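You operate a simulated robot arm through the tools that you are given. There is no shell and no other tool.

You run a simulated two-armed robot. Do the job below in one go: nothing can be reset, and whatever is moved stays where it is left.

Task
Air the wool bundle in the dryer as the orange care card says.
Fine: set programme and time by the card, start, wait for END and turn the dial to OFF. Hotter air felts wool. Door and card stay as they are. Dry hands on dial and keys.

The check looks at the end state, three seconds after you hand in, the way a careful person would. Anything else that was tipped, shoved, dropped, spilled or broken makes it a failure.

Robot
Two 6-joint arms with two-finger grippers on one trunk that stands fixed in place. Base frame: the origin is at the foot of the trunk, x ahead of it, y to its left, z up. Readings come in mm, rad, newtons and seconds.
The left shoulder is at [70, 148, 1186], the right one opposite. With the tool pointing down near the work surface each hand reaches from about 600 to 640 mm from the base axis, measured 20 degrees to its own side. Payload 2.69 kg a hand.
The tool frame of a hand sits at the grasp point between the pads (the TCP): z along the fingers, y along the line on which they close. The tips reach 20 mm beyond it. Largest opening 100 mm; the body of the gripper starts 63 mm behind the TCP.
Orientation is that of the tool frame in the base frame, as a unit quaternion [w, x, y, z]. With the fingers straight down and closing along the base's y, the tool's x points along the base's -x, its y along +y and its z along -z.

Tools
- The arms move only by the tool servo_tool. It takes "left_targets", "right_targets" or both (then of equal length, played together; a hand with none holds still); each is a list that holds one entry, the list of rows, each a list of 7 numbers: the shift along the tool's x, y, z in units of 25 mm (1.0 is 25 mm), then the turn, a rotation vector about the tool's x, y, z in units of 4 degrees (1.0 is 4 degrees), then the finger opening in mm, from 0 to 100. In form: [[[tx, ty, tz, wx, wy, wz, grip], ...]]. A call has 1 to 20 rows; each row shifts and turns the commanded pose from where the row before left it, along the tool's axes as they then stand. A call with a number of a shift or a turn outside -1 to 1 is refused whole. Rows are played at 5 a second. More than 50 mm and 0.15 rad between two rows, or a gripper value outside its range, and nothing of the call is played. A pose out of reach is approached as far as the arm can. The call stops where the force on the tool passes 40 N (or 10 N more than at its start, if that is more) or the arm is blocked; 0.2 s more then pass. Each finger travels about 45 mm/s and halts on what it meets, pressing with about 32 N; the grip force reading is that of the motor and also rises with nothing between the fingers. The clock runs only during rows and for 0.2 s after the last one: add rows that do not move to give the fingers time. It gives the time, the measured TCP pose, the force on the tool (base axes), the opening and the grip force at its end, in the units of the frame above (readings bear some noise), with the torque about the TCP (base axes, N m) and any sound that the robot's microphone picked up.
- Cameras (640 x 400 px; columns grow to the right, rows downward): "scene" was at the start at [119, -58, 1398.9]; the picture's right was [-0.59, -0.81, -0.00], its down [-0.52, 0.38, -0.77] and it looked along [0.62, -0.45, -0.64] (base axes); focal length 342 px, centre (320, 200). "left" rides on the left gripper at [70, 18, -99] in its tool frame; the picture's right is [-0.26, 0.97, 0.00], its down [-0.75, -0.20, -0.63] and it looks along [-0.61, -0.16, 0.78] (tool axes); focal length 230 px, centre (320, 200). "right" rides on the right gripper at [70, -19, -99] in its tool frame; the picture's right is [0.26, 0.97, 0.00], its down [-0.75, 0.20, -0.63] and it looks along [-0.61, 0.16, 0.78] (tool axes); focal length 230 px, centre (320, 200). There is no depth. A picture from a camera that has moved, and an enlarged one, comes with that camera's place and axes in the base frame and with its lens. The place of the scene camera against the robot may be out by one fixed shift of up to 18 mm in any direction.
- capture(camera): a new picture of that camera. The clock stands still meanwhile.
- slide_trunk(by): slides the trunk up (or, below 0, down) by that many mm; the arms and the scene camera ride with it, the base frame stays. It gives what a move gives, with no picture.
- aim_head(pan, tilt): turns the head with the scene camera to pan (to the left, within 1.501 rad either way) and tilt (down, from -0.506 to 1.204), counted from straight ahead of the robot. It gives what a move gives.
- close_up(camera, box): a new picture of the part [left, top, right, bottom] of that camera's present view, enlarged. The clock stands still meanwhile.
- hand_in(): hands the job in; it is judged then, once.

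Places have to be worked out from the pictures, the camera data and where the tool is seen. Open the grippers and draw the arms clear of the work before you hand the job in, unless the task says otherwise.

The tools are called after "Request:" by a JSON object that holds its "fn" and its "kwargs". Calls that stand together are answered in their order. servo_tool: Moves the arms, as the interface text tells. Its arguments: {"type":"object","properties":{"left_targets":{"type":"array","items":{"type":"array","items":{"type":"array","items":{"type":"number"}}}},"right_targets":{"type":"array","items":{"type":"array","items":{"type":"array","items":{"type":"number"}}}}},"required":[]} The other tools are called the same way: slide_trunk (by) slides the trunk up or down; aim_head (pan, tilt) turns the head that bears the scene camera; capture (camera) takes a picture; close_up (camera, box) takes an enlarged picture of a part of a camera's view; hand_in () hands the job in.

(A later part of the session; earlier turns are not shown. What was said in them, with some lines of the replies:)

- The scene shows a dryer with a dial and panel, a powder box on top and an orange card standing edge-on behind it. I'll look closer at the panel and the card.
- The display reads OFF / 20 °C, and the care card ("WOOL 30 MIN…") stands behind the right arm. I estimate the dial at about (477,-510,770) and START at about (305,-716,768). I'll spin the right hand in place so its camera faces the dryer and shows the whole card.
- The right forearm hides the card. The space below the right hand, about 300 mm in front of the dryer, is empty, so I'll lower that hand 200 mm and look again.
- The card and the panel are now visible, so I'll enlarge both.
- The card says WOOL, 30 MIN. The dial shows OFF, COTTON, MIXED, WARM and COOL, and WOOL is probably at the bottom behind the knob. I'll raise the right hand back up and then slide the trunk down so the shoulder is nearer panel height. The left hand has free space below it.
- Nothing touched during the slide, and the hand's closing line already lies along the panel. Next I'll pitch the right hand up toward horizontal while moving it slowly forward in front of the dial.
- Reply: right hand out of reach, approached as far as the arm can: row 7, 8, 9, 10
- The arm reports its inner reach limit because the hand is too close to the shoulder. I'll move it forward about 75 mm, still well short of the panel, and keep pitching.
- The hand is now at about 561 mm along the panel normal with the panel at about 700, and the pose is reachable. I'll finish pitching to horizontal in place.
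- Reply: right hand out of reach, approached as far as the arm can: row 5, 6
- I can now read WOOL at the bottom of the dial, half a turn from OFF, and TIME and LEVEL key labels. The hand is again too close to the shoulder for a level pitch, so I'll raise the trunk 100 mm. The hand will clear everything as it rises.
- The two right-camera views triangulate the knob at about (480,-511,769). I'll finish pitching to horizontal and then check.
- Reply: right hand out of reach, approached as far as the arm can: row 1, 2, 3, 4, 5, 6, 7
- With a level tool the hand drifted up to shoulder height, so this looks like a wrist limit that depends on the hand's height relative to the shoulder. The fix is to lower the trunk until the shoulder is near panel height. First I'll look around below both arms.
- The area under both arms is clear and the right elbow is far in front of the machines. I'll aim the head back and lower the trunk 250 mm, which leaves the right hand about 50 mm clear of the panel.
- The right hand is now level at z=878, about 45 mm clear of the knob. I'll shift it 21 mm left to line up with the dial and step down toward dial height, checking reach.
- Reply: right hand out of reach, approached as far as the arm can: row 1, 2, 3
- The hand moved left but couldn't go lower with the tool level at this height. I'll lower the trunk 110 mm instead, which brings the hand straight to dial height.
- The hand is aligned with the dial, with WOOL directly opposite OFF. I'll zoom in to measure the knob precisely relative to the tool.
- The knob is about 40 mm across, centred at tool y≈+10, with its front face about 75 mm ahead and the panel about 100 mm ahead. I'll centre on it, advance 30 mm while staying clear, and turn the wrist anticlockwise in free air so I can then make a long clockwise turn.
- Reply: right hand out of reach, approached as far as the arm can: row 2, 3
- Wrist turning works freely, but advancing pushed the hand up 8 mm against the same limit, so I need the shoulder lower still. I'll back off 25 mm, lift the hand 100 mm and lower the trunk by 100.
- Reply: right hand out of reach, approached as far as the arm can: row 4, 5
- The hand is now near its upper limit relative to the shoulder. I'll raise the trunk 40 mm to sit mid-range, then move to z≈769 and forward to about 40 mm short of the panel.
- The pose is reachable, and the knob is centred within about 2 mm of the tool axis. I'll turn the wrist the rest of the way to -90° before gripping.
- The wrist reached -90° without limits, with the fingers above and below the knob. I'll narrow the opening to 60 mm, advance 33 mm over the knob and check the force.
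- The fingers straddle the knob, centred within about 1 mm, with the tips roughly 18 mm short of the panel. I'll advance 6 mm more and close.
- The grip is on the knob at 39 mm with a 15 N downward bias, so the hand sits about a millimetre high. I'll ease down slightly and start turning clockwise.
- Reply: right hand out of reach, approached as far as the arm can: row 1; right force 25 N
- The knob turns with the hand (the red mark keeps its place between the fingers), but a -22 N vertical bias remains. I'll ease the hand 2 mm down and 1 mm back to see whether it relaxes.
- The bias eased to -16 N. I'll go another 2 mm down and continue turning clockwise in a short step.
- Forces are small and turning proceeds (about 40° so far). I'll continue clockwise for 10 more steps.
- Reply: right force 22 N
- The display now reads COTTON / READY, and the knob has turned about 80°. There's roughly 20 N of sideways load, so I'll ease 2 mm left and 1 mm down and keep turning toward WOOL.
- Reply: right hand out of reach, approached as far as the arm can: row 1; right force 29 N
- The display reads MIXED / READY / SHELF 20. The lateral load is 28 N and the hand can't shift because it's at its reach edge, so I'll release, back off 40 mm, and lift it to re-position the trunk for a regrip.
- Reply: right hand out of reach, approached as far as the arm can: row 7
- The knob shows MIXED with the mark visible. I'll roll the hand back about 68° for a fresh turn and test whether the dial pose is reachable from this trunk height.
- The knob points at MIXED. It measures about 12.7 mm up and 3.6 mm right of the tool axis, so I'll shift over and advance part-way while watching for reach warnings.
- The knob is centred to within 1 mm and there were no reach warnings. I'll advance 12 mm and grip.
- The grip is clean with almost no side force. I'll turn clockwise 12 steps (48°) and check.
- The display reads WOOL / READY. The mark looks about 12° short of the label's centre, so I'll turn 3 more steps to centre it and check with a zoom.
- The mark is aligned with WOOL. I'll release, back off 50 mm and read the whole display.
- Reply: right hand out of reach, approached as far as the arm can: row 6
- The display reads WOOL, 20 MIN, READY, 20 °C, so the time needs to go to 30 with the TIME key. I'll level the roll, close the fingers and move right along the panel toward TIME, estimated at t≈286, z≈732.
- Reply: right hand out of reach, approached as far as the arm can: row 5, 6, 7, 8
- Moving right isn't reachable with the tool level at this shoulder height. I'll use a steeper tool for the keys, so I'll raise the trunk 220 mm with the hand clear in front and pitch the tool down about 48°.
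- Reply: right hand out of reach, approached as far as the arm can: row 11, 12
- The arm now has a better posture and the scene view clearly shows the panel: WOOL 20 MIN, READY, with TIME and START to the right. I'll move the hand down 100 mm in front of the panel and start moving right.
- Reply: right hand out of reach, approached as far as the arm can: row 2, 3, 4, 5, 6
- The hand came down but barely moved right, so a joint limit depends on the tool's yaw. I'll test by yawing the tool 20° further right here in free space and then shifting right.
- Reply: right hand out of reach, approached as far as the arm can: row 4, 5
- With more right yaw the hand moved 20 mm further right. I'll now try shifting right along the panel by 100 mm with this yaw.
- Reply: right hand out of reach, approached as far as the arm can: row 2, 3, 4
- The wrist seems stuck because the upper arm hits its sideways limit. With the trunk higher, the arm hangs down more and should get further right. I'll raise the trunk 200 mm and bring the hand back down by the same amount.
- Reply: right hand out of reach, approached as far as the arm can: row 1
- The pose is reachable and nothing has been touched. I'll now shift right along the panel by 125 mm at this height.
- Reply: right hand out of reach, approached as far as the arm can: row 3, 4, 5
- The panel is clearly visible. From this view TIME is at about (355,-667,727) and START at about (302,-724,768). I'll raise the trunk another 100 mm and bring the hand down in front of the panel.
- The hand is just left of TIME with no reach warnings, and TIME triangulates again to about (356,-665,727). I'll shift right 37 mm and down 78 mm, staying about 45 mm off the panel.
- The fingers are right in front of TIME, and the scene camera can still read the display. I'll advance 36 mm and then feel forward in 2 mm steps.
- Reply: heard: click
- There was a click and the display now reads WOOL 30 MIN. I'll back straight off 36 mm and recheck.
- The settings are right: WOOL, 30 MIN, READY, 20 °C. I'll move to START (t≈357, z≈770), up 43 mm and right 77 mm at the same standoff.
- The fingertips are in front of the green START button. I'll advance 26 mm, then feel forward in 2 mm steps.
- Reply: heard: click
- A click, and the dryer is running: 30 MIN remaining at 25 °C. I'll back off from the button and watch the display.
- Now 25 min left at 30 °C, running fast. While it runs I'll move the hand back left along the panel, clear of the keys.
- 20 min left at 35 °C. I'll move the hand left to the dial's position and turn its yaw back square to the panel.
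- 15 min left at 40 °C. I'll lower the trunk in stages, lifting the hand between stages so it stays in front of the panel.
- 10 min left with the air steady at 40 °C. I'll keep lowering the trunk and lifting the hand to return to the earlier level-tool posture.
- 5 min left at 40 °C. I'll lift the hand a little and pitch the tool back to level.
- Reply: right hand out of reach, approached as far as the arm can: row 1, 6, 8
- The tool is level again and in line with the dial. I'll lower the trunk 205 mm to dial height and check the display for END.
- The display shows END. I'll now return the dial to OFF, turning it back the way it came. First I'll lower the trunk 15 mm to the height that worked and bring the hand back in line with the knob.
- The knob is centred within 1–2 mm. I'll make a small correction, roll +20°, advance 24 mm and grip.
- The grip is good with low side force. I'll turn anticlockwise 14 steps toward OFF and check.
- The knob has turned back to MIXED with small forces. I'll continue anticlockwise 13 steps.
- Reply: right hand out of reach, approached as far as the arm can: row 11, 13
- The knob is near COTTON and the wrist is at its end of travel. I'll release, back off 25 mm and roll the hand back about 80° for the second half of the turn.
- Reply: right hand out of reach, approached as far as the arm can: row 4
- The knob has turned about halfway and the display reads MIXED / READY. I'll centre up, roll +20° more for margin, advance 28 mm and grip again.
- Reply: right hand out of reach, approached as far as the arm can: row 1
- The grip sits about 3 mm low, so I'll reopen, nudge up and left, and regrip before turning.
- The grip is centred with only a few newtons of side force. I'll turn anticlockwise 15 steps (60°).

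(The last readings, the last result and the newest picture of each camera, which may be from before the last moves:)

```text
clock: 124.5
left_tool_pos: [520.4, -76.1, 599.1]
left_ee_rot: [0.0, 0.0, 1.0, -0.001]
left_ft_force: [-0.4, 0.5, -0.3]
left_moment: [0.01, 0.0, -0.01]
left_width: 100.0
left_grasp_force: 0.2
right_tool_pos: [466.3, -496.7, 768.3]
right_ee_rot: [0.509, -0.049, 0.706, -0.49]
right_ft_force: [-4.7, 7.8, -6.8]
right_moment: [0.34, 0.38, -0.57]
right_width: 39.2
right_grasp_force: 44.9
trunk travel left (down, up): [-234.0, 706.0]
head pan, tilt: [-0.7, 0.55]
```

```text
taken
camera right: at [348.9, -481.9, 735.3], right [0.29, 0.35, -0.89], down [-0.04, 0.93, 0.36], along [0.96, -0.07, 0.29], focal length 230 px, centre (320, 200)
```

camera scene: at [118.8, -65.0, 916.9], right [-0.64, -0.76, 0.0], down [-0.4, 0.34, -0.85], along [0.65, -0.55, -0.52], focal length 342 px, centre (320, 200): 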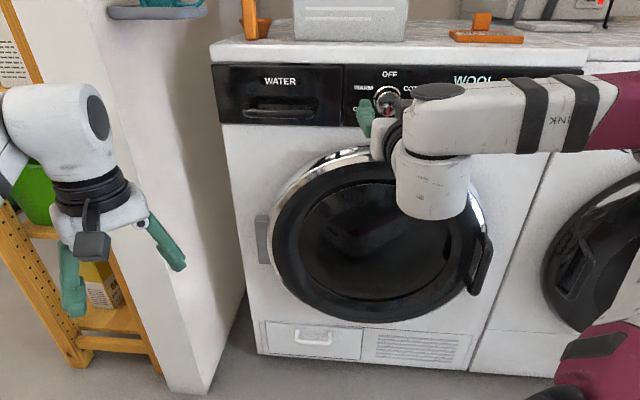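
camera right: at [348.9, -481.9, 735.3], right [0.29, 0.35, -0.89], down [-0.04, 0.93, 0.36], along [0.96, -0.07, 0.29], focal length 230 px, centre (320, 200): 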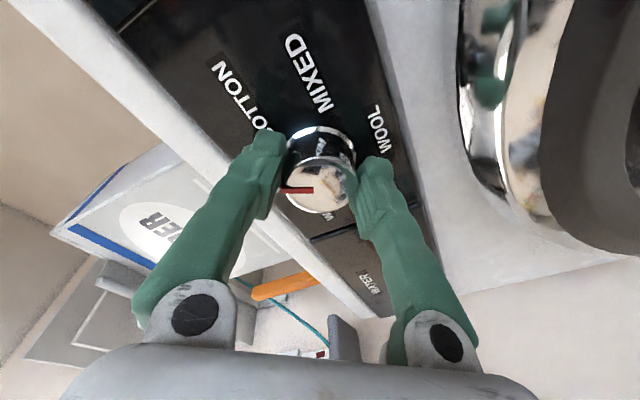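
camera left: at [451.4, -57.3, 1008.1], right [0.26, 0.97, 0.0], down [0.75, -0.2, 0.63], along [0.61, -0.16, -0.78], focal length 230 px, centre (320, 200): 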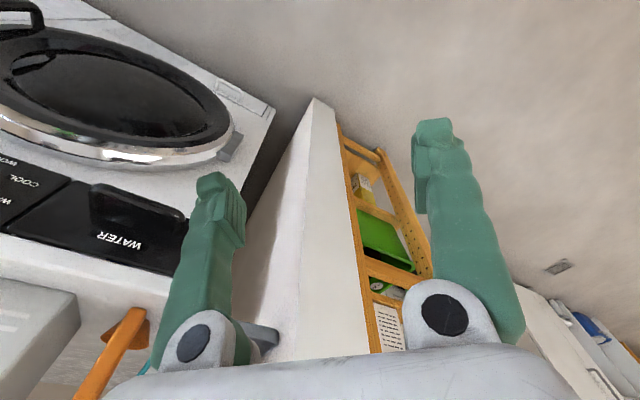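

The mark is about 30° short of OFF. I'll turn 7 more steps and check.

Request:
{"fn": "servo_tool", "kwargs": {"right_targets": [[[0, 0, 0, 0, 0, -1, 30], [0, 0, 0, 0, 0, -1, 30], [0, 0, 0, 0, 0, -1, 30], [0, 0, 0, 0, 0, -1, 30], [0, 0, 0, 0, 0, -1, 30], [0, 0, 0, 0, 0, -1, 30], [0, 0, 0, 0, 0, -1, 30]]]}}

Request:
{"fn": "close_up", "kwargs": {"camera": "right", "box": [200, 50, 440, 250]}}

Request:
{"fn": "close_up", "kwargs": {"camera": "scene", "box": [320, 50, 560, 200]}}

```text
clock: 126.1
left_tool_pos: [521.5, -76.6, 598.1]
left_ee_rot: [0.0, -0.001, 1.0, -0.001]
left_ft_force: [-0.4, 0.2, 0.4]
left_moment: [-0.03, 0.0, -0.01]
left_width: 99.8
left_grasp_force: 0.1
right_tool_pos: [466.7, -497.5, 769.0]
right_ee_rot: [0.376, -0.219, 0.672, -0.599]
right_ft_force: [2.8, 8.6, -6.4]
right_moment: [0.26, 0.28, -0.61]
right_width: 39.4
right_grasp_force: 44.8
trunk travel left (down, up): [-234.0, 706.0]
head pan, tilt: [-0.7, 0.55]
```

```text
2.00 times, centred on (320, 150) of right
camera zoom: at [344.0, -488.5, 769.2], right [-0.01, -0.01, -1.0], down [0.01, 1.0, -0.01], along [1.0, -0.01, -0.01], focal length 460 px, centre (320, 300)
```

zoom: 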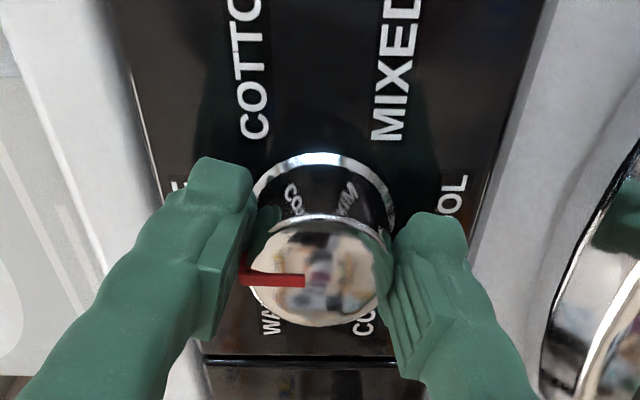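

```text
2.67 times, centred on (440, 125) of scene
camera zoom: at [120.2, -63.8, 901.7], right [-0.64, -0.77, 0.0], down [-0.4, 0.34, -0.85], along [0.65, -0.55, -0.52], focal length 911 px, centre (0, 400)
```

zoom: 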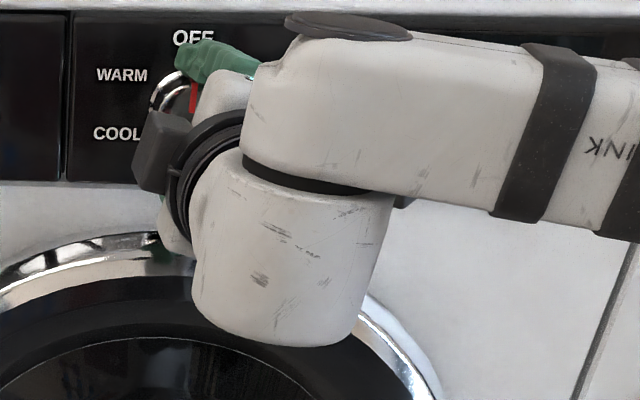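

The mark points nearly straight up, perhaps a few degrees short of OFF. I'll turn one more step, release and back off to read the display.

Request:
{"fn": "servo_tool", "kwargs": {"right_targets": [[[0, 0, 0, 0, 0, -1, 30], [0, 0, 0, 0, 0, 0, 30], [0, 0, 0, 0, 0, 0, 60], [0, 0, 0, 0, 0, 0, 60], [0, 0, 0, 0, 0, 0, 60], [0, 0, -0.5, 0, 0, 0, 60], [0, 0, -0.6, 0, 0, 0, 60]]]}}

Request:
{"fn": "capture", "kwargs": {"camera": "right"}}

Request:
{"fn": "close_up", "kwargs": {"camera": "scene", "box": [320, 50, 560, 200]}}

```text
clock: 127.7
left_tool_pos: [520.6, -78.3, 598.4]
left_ee_rot: [0.0, 0.0, 1.0, 0.001]
left_ft_force: [0.7, -0.8, 0.5]
left_moment: [0.03, -0.05, -0.01]
left_width: 99.8
left_grasp_force: 0.0
right_tool_pos: [445.8, -479.3, 764.9]
right_ee_rot: [0.355, -0.241, 0.667, -0.61]
right_ft_force: [-0.2, -1.5, -0.8]
right_moment: [0.01, 0.0, 0.09]
right_width: 60.1
right_grasp_force: 0.0
right hand out of reach, approached as far as the arm can: row 1, 7
trunk travel left (down, up): [-234.0, 706.0]
head pan, tilt: [-0.7, 0.55]
```

```text
taken
camera right: at [323.7, -470.1, 769.4], right [-0.06, -0.06, -1.0], down [0.01, 1.0, -0.06], along [1.0, -0.02, -0.05], focal length 230 px, centre (320, 200)
```

right: 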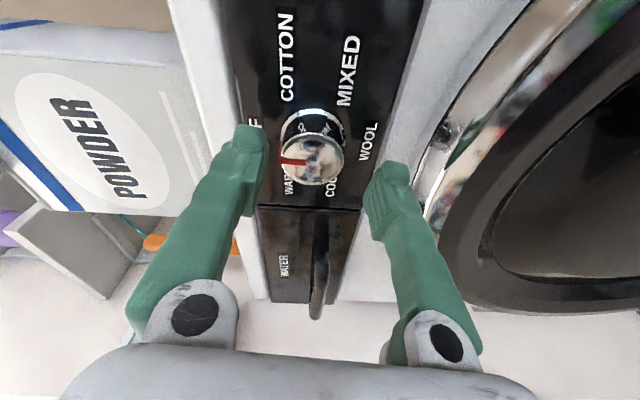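

```text
2.67 times, centred on (440, 125) of scene
camera zoom: at [119.5, -67.0, 901.5], right [-0.64, -0.76, 0.0], down [-0.4, 0.34, -0.85], along [0.65, -0.55, -0.52], focal length 911 px, centre (0, 400)
```

zoom: 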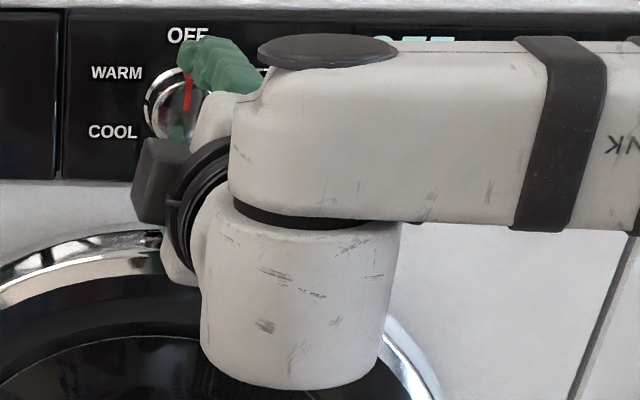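

The display top looks like OFF. I'll roll the hand back to neutral and then raise the trunk to clear the view.

Request:
{"fn": "servo_tool", "kwargs": {"right_targets": [[[0, 0, 0, 0, 0, 1, 60], [0, 0, 0, 0, 0, 1, 60], [0, 0, 0, 0, 0, 1, 60], [0, 0, 0, 0, 0, 1, 60], [0, 0, 0, 0, 0, 1, 60], [0, 0, 0, 0, 0, 1, 60], [0, 0, 0, 0, 0, 1, 60], [0, 0, 0, 0, 0, 1, 60], [0, 0, 0, 0, 0, 1, 60], [0, 0, 0, 0, 0, 1, 60], [0, 0, 0, 0, 0, 1, 60], [0, 0, 0, 0, 0, 1, 60], [0, 0, 0, 0, 0, 1, 60], [0, 0, 0, 0, 0, 1, 60], [0, 0, 0, 0, 0, 1, 60], [0, 0, 0, 0, 0, 1, 60], [0, 0, -0.4, 0, 0, 0, 60], [0, 0, -0.4, 0, 0, 0, 60]]]}}

Request:
{"fn": "close_up", "kwargs": {"camera": "right", "box": [0, 0, 440, 250]}}

Request:
{"fn": "slide_trunk", "kwargs": {"by": 220}}

Request:
{"fn": "capture", "kwargs": {"camera": "scene"}}

```text
clock: 131.5
left_tool_pos: [520.6, -76.4, 599.8]
left_ee_rot: [0.0, 0.001, 1.0, 0.0]
left_ft_force: [1.1, -0.4, 0.7]
left_moment: [0.03, -0.03, -0.01]
left_width: 99.9
left_grasp_force: 0.0
right_tool_pos: [430.5, -463.7, 766.7]
right_ee_rot: [0.623, 0.147, 0.693, -0.331]
right_ft_force: [0.4, 1.0, 0.0]
right_moment: [0.02, 0.02, -0.02]
right_width: 60.3
right_grasp_force: 0.0
trunk travel left (down, up): [-234.0, 706.0]
head pan, tilt: [-0.7, 0.55]
```

```text
1.45 times, centred on (220, 125) of right
camera zoom: at [330.3, -427.3, 703.8], right [0.55, 0.66, -0.51], down [-0.22, 0.71, 0.67], along [0.8, -0.25, 0.54], focal length 335 px, centre (466, 309)
```

zoom: 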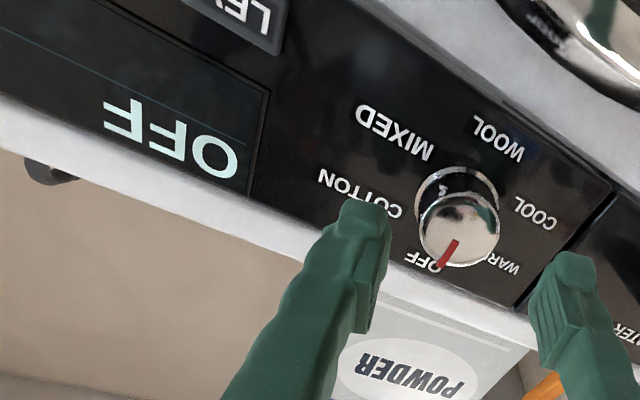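

```text
clock: 133.8
left_tool_pos: [521.2, -76.7, 817.7]
left_ee_rot: [0.0, 0.001, 1.0, 0.0]
left_ft_force: [-1.0, -0.6, 0.0]
left_moment: [-0.03, -0.02, 0.0]
left_width: 99.8
left_grasp_force: 0.0
right_tool_pos: [430.2, -462.8, 987.2]
right_ee_rot: [0.624, 0.149, 0.692, -0.331]
right_ft_force: [0.3, 0.5, 0.7]
right_moment: [-0.01, 0.02, 0.03]
right_width: 60.2
right_grasp_force: 0.1
trunk travel left (down, up): [-454.0, 486.0]
head pan, tilt: [-0.7, 0.55]
```

```text
taken
camera scene: at [119.1, -64.7, 1121.8], right [-0.64, -0.76, 0.0], down [-0.4, 0.34, -0.85], along [0.65, -0.55, -0.52], focal length 342 px, centre (320, 200)
```

scene: 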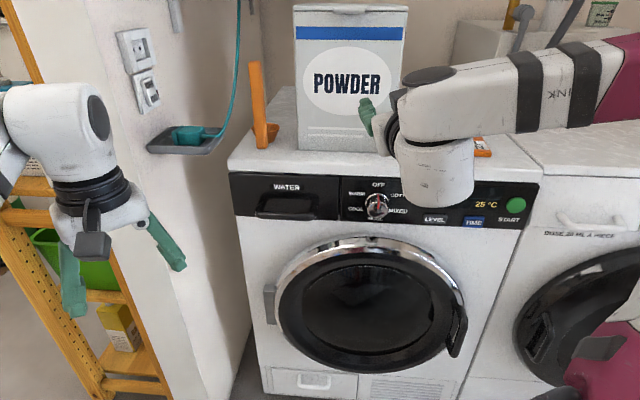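

The display shows OFF and is cooling (25 °C). I'll zoom on the knob, then draw the arm back by levelling the roll, pitching down and moving away from the dryer.

Request:
{"fn": "close_up", "kwargs": {"camera": "scene", "box": [335, 170, 425, 230]}}

Request:
{"fn": "servo_tool", "kwargs": {"right_targets": [[[0, 0, 0, 0, 0, 1, 80], [0, 0, 0, 0, 0, 1, 100], [0, 0, 0, 0, 0, 1, 100], [0, 0, 0, 0, 0, 0.6, 100], [0, 0, -0.2, 0, 1, 0, 100], [0, 0, -0.2, 0, 1, 0, 100], [0, 0, -0.2, 0, 1, 0, 100], [0, 0, -0.2, 0, 1, 0, 100], [0, 0, -0.2, 0, 1, 0, 100], [0, 0, -0.2, 0, 1, 0, 100], [0, 0, -0.2, 0, 1, 0, 100], [0, 0, -0.2, 0, 1, 0, 100], [0, 0, -0.2, 0, 1, 0, 100], [0, 0, -0.2, 0, 1, 0, 100], [0, 0, -0.2, 0, 1, 0, 100], [0, 0, -0.2, 0, 1, 0, 100]]]}}

Request:
{"fn": "capture", "kwargs": {"camera": "scene"}}

```text
6.67 times, centred on (380, 200) of scene
camera zoom: at [119.1, -64.7, 1121.8], right [-0.64, -0.76, 0.0], down [-0.4, 0.34, -0.85], along [0.65, -0.55, -0.52], focal length 2278 px, centre (-80, 200)
```

zoom: 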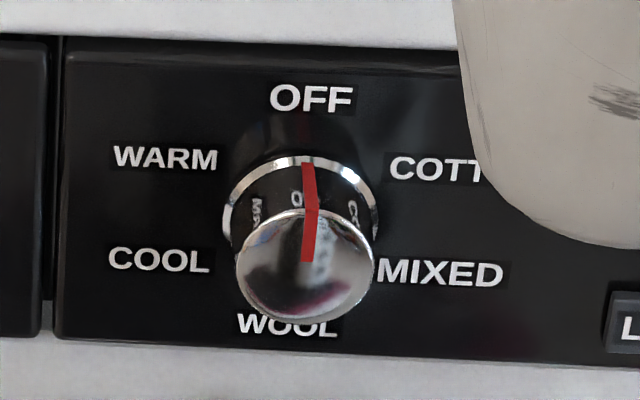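

```text
clock: 137.2
left_tool_pos: [521.8, -75.8, 817.9]
left_ee_rot: [0.001, -0.001, 1.0, 0.0]
left_ft_force: [1.1, 0.3, 0.1]
left_moment: [0.0, -0.01, -0.03]
left_width: 99.9
left_grasp_force: 0.0
right_tool_pos: [390.4, -424.7, 1007.5]
right_ee_rot: [0.332, 0.314, 0.879, -0.133]
right_ft_force: [-0.9, 1.1, 0.5]
right_moment: [0.0, 0.0, -0.02]
right_width: 100.0
right_grasp_force: 0.0
right hand out of reach, approached as far as the arm can: row 5
trunk travel left (down, up): [-454.0, 486.0]
head pan, tilt: [-0.7, 0.55]
```

```text
taken
camera scene: at [119.0, -64.4, 1121.8], right [-0.64, -0.76, 0.0], down [-0.4, 0.34, -0.85], along [0.65, -0.55, -0.52], focal length 342 px, centre (320, 200)
```

scene: 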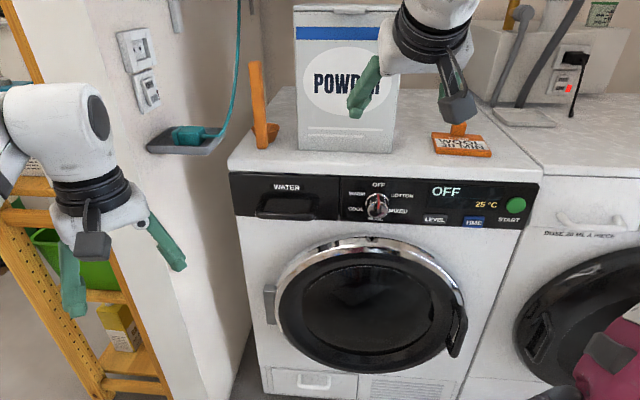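

The mark sits on OFF, the display reads OFF, and the card, powder box and door are untouched. I'll draw the hand back another 50 mm with the grippers open and take a final look.

Request:
{"fn": "servo_tool", "kwargs": {"right_targets": [[[0.749, 0, -0.663, 0, 0, 0, 100], [0.749, 0, -0.663, 0, 0, 0, 100], [0, 0, 0, 0, 0, 0, 100]]]}}

Request:
{"fn": "capture", "kwargs": {"camera": "scene"}}

Request:
{"fn": "close_up", "kwargs": {"camera": "scene", "box": [330, 150, 550, 240]}}

```text
clock: 138.0
left_tool_pos: [521.1, -77.2, 817.3]
left_ee_rot: [0.0, 0.0, 1.0, -0.001]
left_ft_force: [-0.6, 0.5, -0.6]
left_moment: [-0.03, 0.01, 0.0]
left_width: 100.2
left_grasp_force: 0.3
right_tool_pos: [351.7, -393.5, 1006.5]
right_ee_rot: [0.331, 0.315, 0.879, -0.133]
right_ft_force: [-0.3, 0.1, -0.5]
right_moment: [-0.01, -0.02, -0.01]
right_width: 100.3
right_grasp_force: 0.0
trunk travel left (down, up): [-454.0, 486.0]
head pan, tilt: [-0.7, 0.55]
```

```text
taken
camera scene: at [119.3, -64.8, 1121.8], right [-0.64, -0.76, 0.0], down [-0.4, 0.34, -0.85], along [0.65, -0.55, -0.52], focal length 342 px, centre (320, 200)
```

scene: 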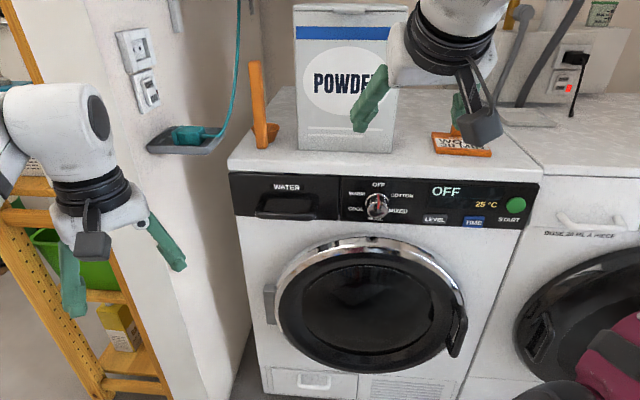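

```text
2.91 times, centred on (440, 195) of scene
camera zoom: at [119.3, -64.8, 1121.8], right [-0.64, -0.76, 0.0], down [-0.4, 0.34, -0.85], along [0.65, -0.55, -0.52], focal length 994 px, centre (-29, 214)
```

zoom: 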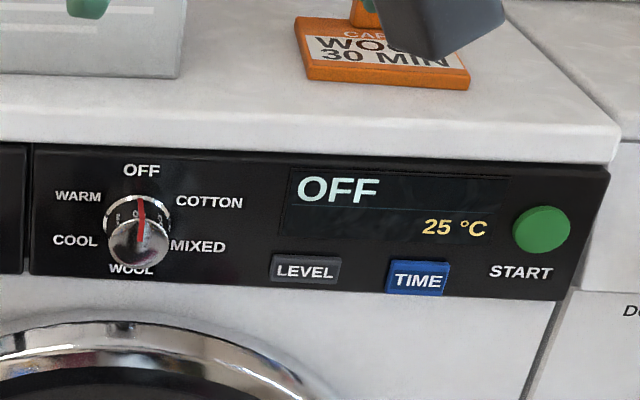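

The WOOL 30 MIN programme ran to END, the dial and display both show OFF, and the door and card are as they were. Both hands are open and clear, so I'm handing in.

Request:
{"fn": "hand_in", "kwargs": {}}

```text
The job is handed in.
```

The wool was aired as the orange card says: WOOL, 30 MIN. The dryer ran to END with the air holding at 40 °C, and the dial is now back on OFF.

On the last look, the display read OFF at 25 °C. The door, card and powder box were where they started. Both grippers are open and the arms are clear of the dryer.

On the way to and from WOOL, the dial passed through COTTON and MIXED. The display only showed READY there, and START was pressed just once, on WOOL at 30 MIN.
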